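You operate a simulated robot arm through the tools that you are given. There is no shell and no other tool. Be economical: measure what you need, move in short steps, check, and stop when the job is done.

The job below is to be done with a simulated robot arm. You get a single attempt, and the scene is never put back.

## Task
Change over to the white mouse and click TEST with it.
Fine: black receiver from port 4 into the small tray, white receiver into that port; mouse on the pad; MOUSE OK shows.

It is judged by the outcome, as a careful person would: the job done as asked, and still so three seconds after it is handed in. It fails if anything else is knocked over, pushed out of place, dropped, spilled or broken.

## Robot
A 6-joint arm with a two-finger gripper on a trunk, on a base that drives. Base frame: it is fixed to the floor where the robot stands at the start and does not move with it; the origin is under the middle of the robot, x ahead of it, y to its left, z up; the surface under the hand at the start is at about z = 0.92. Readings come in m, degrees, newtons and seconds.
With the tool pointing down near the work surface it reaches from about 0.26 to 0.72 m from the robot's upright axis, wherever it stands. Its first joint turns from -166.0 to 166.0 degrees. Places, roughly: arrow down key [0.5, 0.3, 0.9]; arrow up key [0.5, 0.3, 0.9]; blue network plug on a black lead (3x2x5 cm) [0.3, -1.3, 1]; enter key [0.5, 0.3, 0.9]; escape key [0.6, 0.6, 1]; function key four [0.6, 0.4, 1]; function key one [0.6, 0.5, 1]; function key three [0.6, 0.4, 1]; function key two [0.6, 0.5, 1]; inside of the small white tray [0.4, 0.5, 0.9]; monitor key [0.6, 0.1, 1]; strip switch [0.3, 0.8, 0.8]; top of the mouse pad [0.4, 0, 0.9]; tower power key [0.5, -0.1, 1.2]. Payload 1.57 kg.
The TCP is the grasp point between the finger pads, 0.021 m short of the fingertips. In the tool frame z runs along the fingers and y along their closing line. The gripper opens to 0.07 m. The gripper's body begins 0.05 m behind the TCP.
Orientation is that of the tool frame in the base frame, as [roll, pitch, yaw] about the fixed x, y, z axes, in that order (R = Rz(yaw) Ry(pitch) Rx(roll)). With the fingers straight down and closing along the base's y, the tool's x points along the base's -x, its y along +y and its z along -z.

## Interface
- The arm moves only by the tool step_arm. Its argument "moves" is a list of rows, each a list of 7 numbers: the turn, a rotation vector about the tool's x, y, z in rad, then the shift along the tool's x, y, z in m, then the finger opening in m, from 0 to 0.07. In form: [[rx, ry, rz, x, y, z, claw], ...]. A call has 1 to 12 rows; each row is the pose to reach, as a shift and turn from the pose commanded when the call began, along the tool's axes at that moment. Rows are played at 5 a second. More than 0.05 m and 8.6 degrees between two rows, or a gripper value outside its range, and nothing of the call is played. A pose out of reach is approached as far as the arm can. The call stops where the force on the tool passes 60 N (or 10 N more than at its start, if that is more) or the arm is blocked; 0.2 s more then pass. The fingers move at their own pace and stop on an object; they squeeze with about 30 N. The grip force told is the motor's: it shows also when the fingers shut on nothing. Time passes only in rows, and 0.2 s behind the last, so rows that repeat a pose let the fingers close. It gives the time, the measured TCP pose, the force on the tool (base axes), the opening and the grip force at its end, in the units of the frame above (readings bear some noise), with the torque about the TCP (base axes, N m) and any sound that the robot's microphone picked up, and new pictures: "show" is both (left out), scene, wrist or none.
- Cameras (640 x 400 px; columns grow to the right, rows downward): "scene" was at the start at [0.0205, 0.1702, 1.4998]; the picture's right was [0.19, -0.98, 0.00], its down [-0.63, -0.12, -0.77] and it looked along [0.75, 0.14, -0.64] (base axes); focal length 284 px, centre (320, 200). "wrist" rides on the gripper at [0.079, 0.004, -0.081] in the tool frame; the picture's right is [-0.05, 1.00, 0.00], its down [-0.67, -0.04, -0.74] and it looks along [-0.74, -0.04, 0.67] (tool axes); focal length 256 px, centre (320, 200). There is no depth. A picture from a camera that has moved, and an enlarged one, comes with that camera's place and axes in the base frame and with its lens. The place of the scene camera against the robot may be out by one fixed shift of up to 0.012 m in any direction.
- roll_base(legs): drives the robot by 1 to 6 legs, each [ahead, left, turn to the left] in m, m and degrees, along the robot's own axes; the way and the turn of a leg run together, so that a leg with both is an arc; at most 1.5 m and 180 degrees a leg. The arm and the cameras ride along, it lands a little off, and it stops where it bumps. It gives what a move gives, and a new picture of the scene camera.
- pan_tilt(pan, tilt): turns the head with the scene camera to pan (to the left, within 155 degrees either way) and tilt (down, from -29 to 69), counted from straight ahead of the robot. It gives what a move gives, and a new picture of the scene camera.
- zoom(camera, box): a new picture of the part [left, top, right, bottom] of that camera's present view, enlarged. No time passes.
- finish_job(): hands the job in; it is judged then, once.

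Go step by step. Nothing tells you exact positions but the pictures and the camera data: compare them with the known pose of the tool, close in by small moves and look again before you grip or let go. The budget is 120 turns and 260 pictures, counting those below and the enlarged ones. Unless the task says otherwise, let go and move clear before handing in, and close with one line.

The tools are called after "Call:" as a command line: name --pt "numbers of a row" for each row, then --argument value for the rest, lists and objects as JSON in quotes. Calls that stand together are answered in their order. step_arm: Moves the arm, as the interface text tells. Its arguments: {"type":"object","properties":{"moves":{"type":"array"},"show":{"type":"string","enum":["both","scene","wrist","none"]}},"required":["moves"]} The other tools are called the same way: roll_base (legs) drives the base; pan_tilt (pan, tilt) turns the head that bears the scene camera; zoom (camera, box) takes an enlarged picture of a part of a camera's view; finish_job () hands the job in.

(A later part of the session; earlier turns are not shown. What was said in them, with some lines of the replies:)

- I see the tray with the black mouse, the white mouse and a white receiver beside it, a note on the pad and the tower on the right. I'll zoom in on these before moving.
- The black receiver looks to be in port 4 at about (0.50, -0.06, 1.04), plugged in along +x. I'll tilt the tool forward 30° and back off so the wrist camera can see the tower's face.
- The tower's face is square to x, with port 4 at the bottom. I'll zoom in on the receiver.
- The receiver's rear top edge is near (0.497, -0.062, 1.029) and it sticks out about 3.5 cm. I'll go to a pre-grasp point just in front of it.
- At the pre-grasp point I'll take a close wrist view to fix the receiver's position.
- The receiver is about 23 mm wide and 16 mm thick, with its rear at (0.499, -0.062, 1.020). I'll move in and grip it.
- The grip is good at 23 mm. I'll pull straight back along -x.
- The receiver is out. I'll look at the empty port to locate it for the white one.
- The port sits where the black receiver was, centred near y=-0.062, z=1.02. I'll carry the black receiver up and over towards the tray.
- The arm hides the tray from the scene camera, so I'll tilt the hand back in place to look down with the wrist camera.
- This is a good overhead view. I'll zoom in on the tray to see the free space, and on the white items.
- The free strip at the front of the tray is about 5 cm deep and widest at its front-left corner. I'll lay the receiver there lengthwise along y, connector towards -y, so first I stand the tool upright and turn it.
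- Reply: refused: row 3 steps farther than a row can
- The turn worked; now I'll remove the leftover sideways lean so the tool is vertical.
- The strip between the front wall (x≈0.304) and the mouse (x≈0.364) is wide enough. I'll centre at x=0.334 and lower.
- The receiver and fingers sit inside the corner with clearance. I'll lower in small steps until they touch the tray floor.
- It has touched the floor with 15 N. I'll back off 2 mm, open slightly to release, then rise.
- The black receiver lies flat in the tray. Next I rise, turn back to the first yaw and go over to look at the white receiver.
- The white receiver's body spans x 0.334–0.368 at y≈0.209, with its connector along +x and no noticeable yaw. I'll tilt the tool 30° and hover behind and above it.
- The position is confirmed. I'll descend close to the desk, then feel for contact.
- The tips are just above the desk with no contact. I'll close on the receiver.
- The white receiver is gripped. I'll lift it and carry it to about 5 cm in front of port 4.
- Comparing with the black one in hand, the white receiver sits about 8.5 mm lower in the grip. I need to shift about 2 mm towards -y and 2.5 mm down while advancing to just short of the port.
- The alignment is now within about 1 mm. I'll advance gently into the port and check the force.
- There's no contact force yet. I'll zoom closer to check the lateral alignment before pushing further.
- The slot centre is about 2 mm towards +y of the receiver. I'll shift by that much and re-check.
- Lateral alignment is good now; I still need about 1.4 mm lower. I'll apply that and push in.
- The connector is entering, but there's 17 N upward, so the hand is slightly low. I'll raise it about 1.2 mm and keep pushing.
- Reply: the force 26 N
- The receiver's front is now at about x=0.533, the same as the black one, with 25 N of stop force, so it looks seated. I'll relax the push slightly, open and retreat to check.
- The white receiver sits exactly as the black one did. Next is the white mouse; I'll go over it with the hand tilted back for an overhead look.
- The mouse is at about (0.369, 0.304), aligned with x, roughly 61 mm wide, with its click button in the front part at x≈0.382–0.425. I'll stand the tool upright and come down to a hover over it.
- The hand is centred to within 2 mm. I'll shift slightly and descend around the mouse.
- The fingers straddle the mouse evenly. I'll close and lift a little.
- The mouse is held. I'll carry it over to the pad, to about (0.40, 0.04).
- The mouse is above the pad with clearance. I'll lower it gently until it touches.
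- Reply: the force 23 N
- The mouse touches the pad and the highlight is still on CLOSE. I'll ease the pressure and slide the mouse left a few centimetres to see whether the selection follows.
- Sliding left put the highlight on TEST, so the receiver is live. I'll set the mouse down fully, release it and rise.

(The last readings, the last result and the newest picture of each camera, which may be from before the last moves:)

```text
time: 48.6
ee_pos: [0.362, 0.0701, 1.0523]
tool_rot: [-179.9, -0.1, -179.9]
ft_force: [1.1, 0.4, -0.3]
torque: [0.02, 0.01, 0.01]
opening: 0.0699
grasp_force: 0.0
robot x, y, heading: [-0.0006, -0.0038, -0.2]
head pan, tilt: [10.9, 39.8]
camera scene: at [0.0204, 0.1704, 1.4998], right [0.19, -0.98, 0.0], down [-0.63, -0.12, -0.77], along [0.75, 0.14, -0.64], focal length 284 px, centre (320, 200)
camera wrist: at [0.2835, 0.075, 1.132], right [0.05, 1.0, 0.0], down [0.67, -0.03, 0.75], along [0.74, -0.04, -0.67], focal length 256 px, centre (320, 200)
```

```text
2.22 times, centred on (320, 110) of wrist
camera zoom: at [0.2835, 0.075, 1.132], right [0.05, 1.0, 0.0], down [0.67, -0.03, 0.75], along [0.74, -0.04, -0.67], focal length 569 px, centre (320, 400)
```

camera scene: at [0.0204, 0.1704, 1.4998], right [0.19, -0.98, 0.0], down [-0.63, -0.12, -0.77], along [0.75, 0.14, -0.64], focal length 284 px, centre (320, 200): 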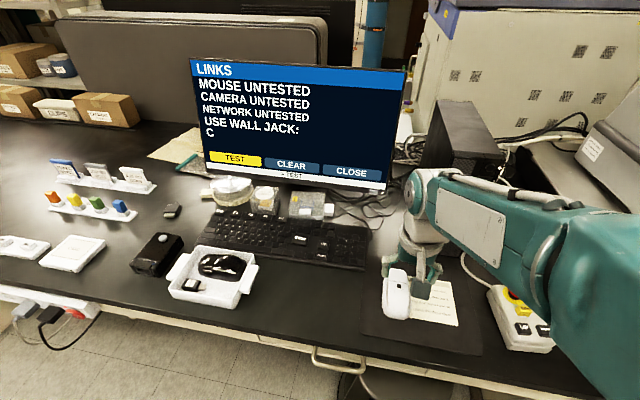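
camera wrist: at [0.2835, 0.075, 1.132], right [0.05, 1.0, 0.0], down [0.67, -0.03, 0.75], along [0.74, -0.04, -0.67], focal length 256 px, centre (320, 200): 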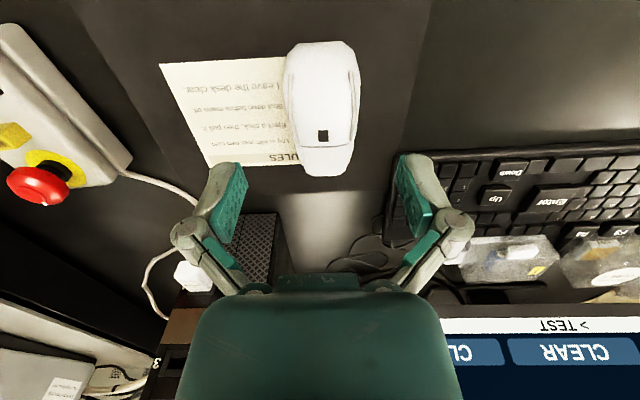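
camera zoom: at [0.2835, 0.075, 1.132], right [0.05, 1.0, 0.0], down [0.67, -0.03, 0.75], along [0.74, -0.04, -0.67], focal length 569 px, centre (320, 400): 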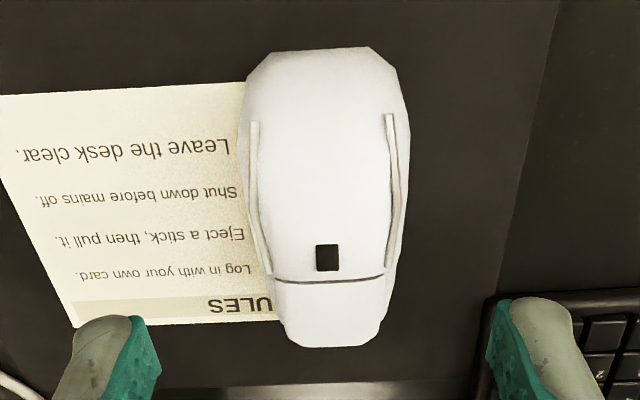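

The mouse sits on the pad with TEST still highlighted, and the button's middle is near (0.435, 0.072). I'll close the fingers and move above the button.

Call:
step_arm --pt "0 0 0 -0.035 0.001 0 0.03" --pt "0 0 0 -0.074 0.002 0.01 0.0" --pt "0 0 0 -0.074 0.002 0.04 0.0" --pt "0 0 0 -0.074 0.002 0.062 0.0" --pt "0 0 0 -0.074 0.002 0.062 0.0"

Call:
zoom --camera "wrist" --box '[220, 60, 420, 260]'

```text
time: 49.8
ee_pos: [0.439, 0.072, 0.9879]
tool_rot: [-179.9, 0.0, -180.0]
ft_force: [-0.3, 0.1, 0.3]
torque: [0.02, -0.04, 0.0]
opening: 0.0001
grasp_force: 28.6
robot x, y, heading: [-0.0037, 0.0034, -0.2]
head pan, tilt: [10.9, 39.8]
camera scene: at [0.021, 0.1708, 1.4997], right [0.19, -0.98, 0.0], down [-0.63, -0.12, -0.77], along [0.75, 0.14, -0.64], focal length 284 px, centre (320, 200)
camera wrist: at [0.3588, 0.0759, 1.0697], right [0.05, 1.0, 0.0], down [0.67, -0.03, 0.75], along [0.74, -0.04, -0.67], focal length 256 px, centre (320, 200)
```

scene: 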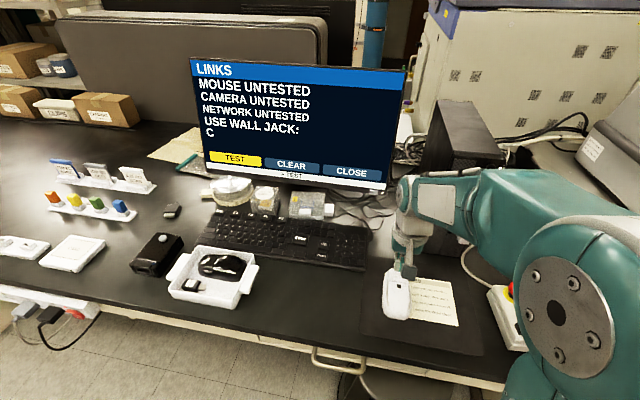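
wrist: 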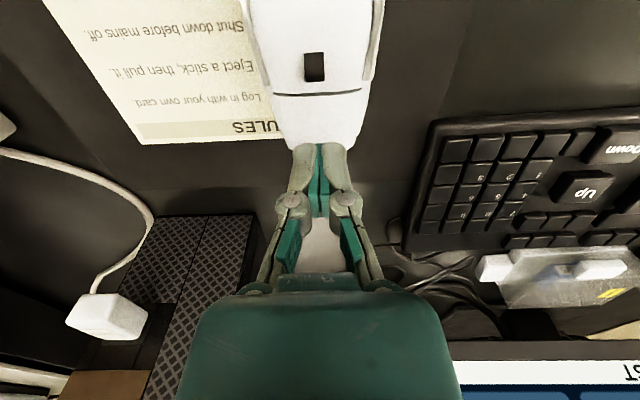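

```text
2.00 times, centred on (320, 160) of wrist
camera zoom: at [0.3588, 0.0759, 1.0697], right [0.05, 1.0, 0.0], down [0.67, -0.03, 0.75], along [0.74, -0.04, -0.67], focal length 512 px, centre (320, 280)
```

zoom: 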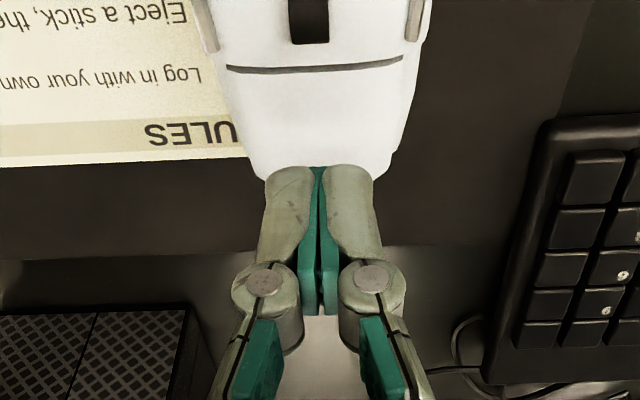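

The fingertip is over the button. I'll descend in small steps.

Call:
step_arm --pt "0 0 0 0.002 0 0.004 0.0" --pt "0 0 0 0.002 0 0.008 0.0" --pt "0 0 0 0.002 0 0.012 0.0" --pt "0 0 0 0.002 0 0.012 0.0" --show "scene"

```text
time: 50.8
ee_pos: [0.4367, 0.0714, 0.9771]
tool_rot: [-179.9, 0.1, -179.9]
ft_force: [0.0, 0.9, 0.1]
torque: [-0.02, 0.02, 0.01]
opening: 0.0
grasp_force: 28.3
robot x, y, heading: [-0.0008, -0.0016, -0.2]
head pan, tilt: [10.9, 39.8]
camera scene: at [0.0209, 0.1707, 1.4997], right [0.19, -0.98, 0.0], down [-0.63, -0.12, -0.77], along [0.75, 0.14, -0.64], focal length 284 px, centre (320, 200)
```

scene: 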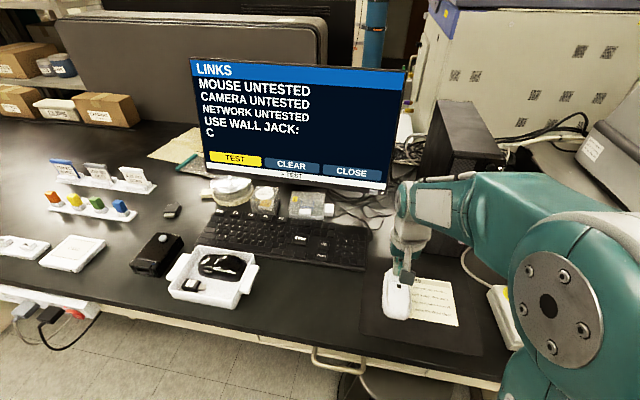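

Call:
step_arm --pt "0 0 0 0 0 0.002 0.0" --pt "0 0 0 0 0 0.004 0.0" --pt "0 0 0 0 0 0.006 0.0" --pt "0 0 0 0 0 0.006 0.0" --show "scene"

```text
time: 51.8
ee_pos: [0.4374, 0.0733, 0.9704]
tool_rot: [-179.8, 0.1, 180.0]
ft_force: [1.3, 0.9, 2.7]
torque: [0.04, 0.02, 0.01]
opening: 0.006
grasp_force: 28.3
robot x, y, heading: [0.0019, -0.0029, -0.2]
head pan, tilt: [10.9, 39.8]
heard: click
camera scene: at [0.0208, 0.1709, 1.4997], right [0.19, -0.98, 0.0], down [-0.63, -0.12, -0.77], along [0.75, 0.14, -0.64], focal length 284 px, centre (320, 200)
```

scene: 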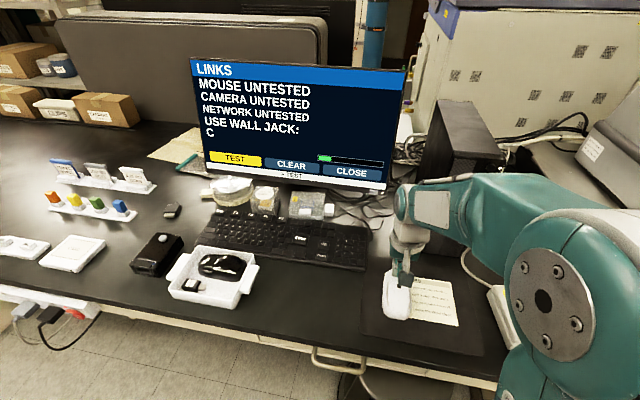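

It clicked and a progress bar appeared. I'll lift straight off and wait for the result.

Call:
step_arm --pt "0 0 0 0 0 -0.01 0.0" --pt "0 0 0 0 0 -0.04 0.0" --pt "0 0 0 0 0 -0.08 0.0" --pt "0 0 0 0.03 0 -0.11 0.0" --pt "0 0 0 0.03 0 -0.11 0.0" --pt "0 0 0 0.03 0 -0.11 0.0" --pt "0 0 0 0.03 0 -0.11 0.0" --pt "0 0 0 0.03 0 -0.11 0.0" --pt "0 0 0 0.03 0 -0.11 0.0" --pt "0 0 0 0.03 0 -0.11 0.0"

```text
time: 54.0
ee_pos: [0.4065, 0.0742, 1.0811]
tool_rot: [-179.9, -0.1, -179.9]
ft_force: [-0.1, -0.3, -0.1]
torque: [0.02, 0.01, 0.02]
opening: 0.0
grasp_force: 29.1
robot x, y, heading: [0.0023, 0.0018, 0.0]
head pan, tilt: [10.9, 39.8]
camera scene: at [0.0206, 0.1707, 1.4997], right [0.19, -0.98, 0.0], down [-0.63, -0.12, -0.77], along [0.75, 0.14, -0.64], focal length 284 px, centre (320, 200)
camera wrist: at [0.3268, 0.0784, 1.1613], right [0.05, 1.0, 0.0], down [0.67, -0.03, 0.75], along [0.74, -0.04, -0.67], focal length 256 px, centre (320, 200)
```

scene: 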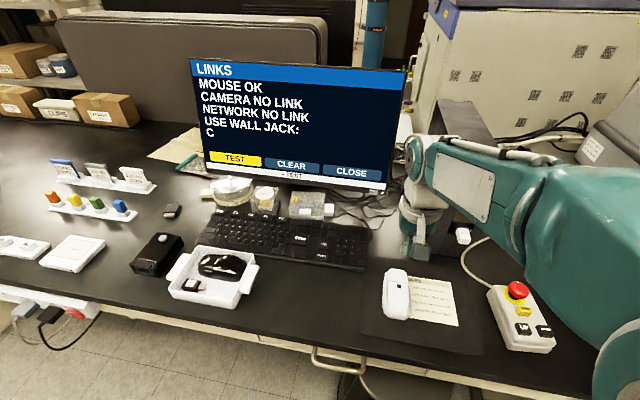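
wrist: 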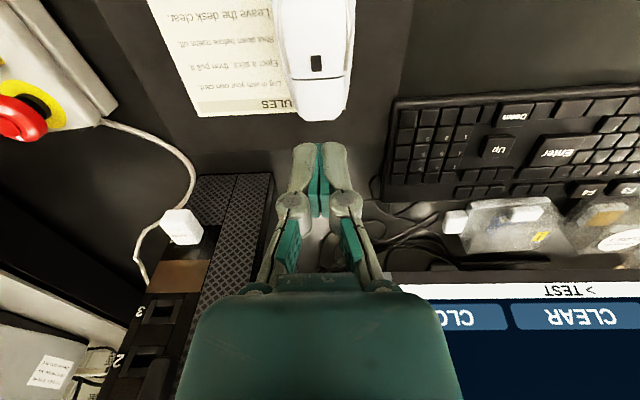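

MOUSE OK shows, the mouse is on the pad, the white receiver is in port 4 and the black one is in the tray. The hand is clear, so I'm handing in.

Call:
finish_job

```text
The job is handed in.
```

The changeover is done: TEST was clicked with the white mouse and the screen shows MOUSE OK. The white receiver is in port 4, the black receiver is in the small tray, and the white mouse is on the pad.
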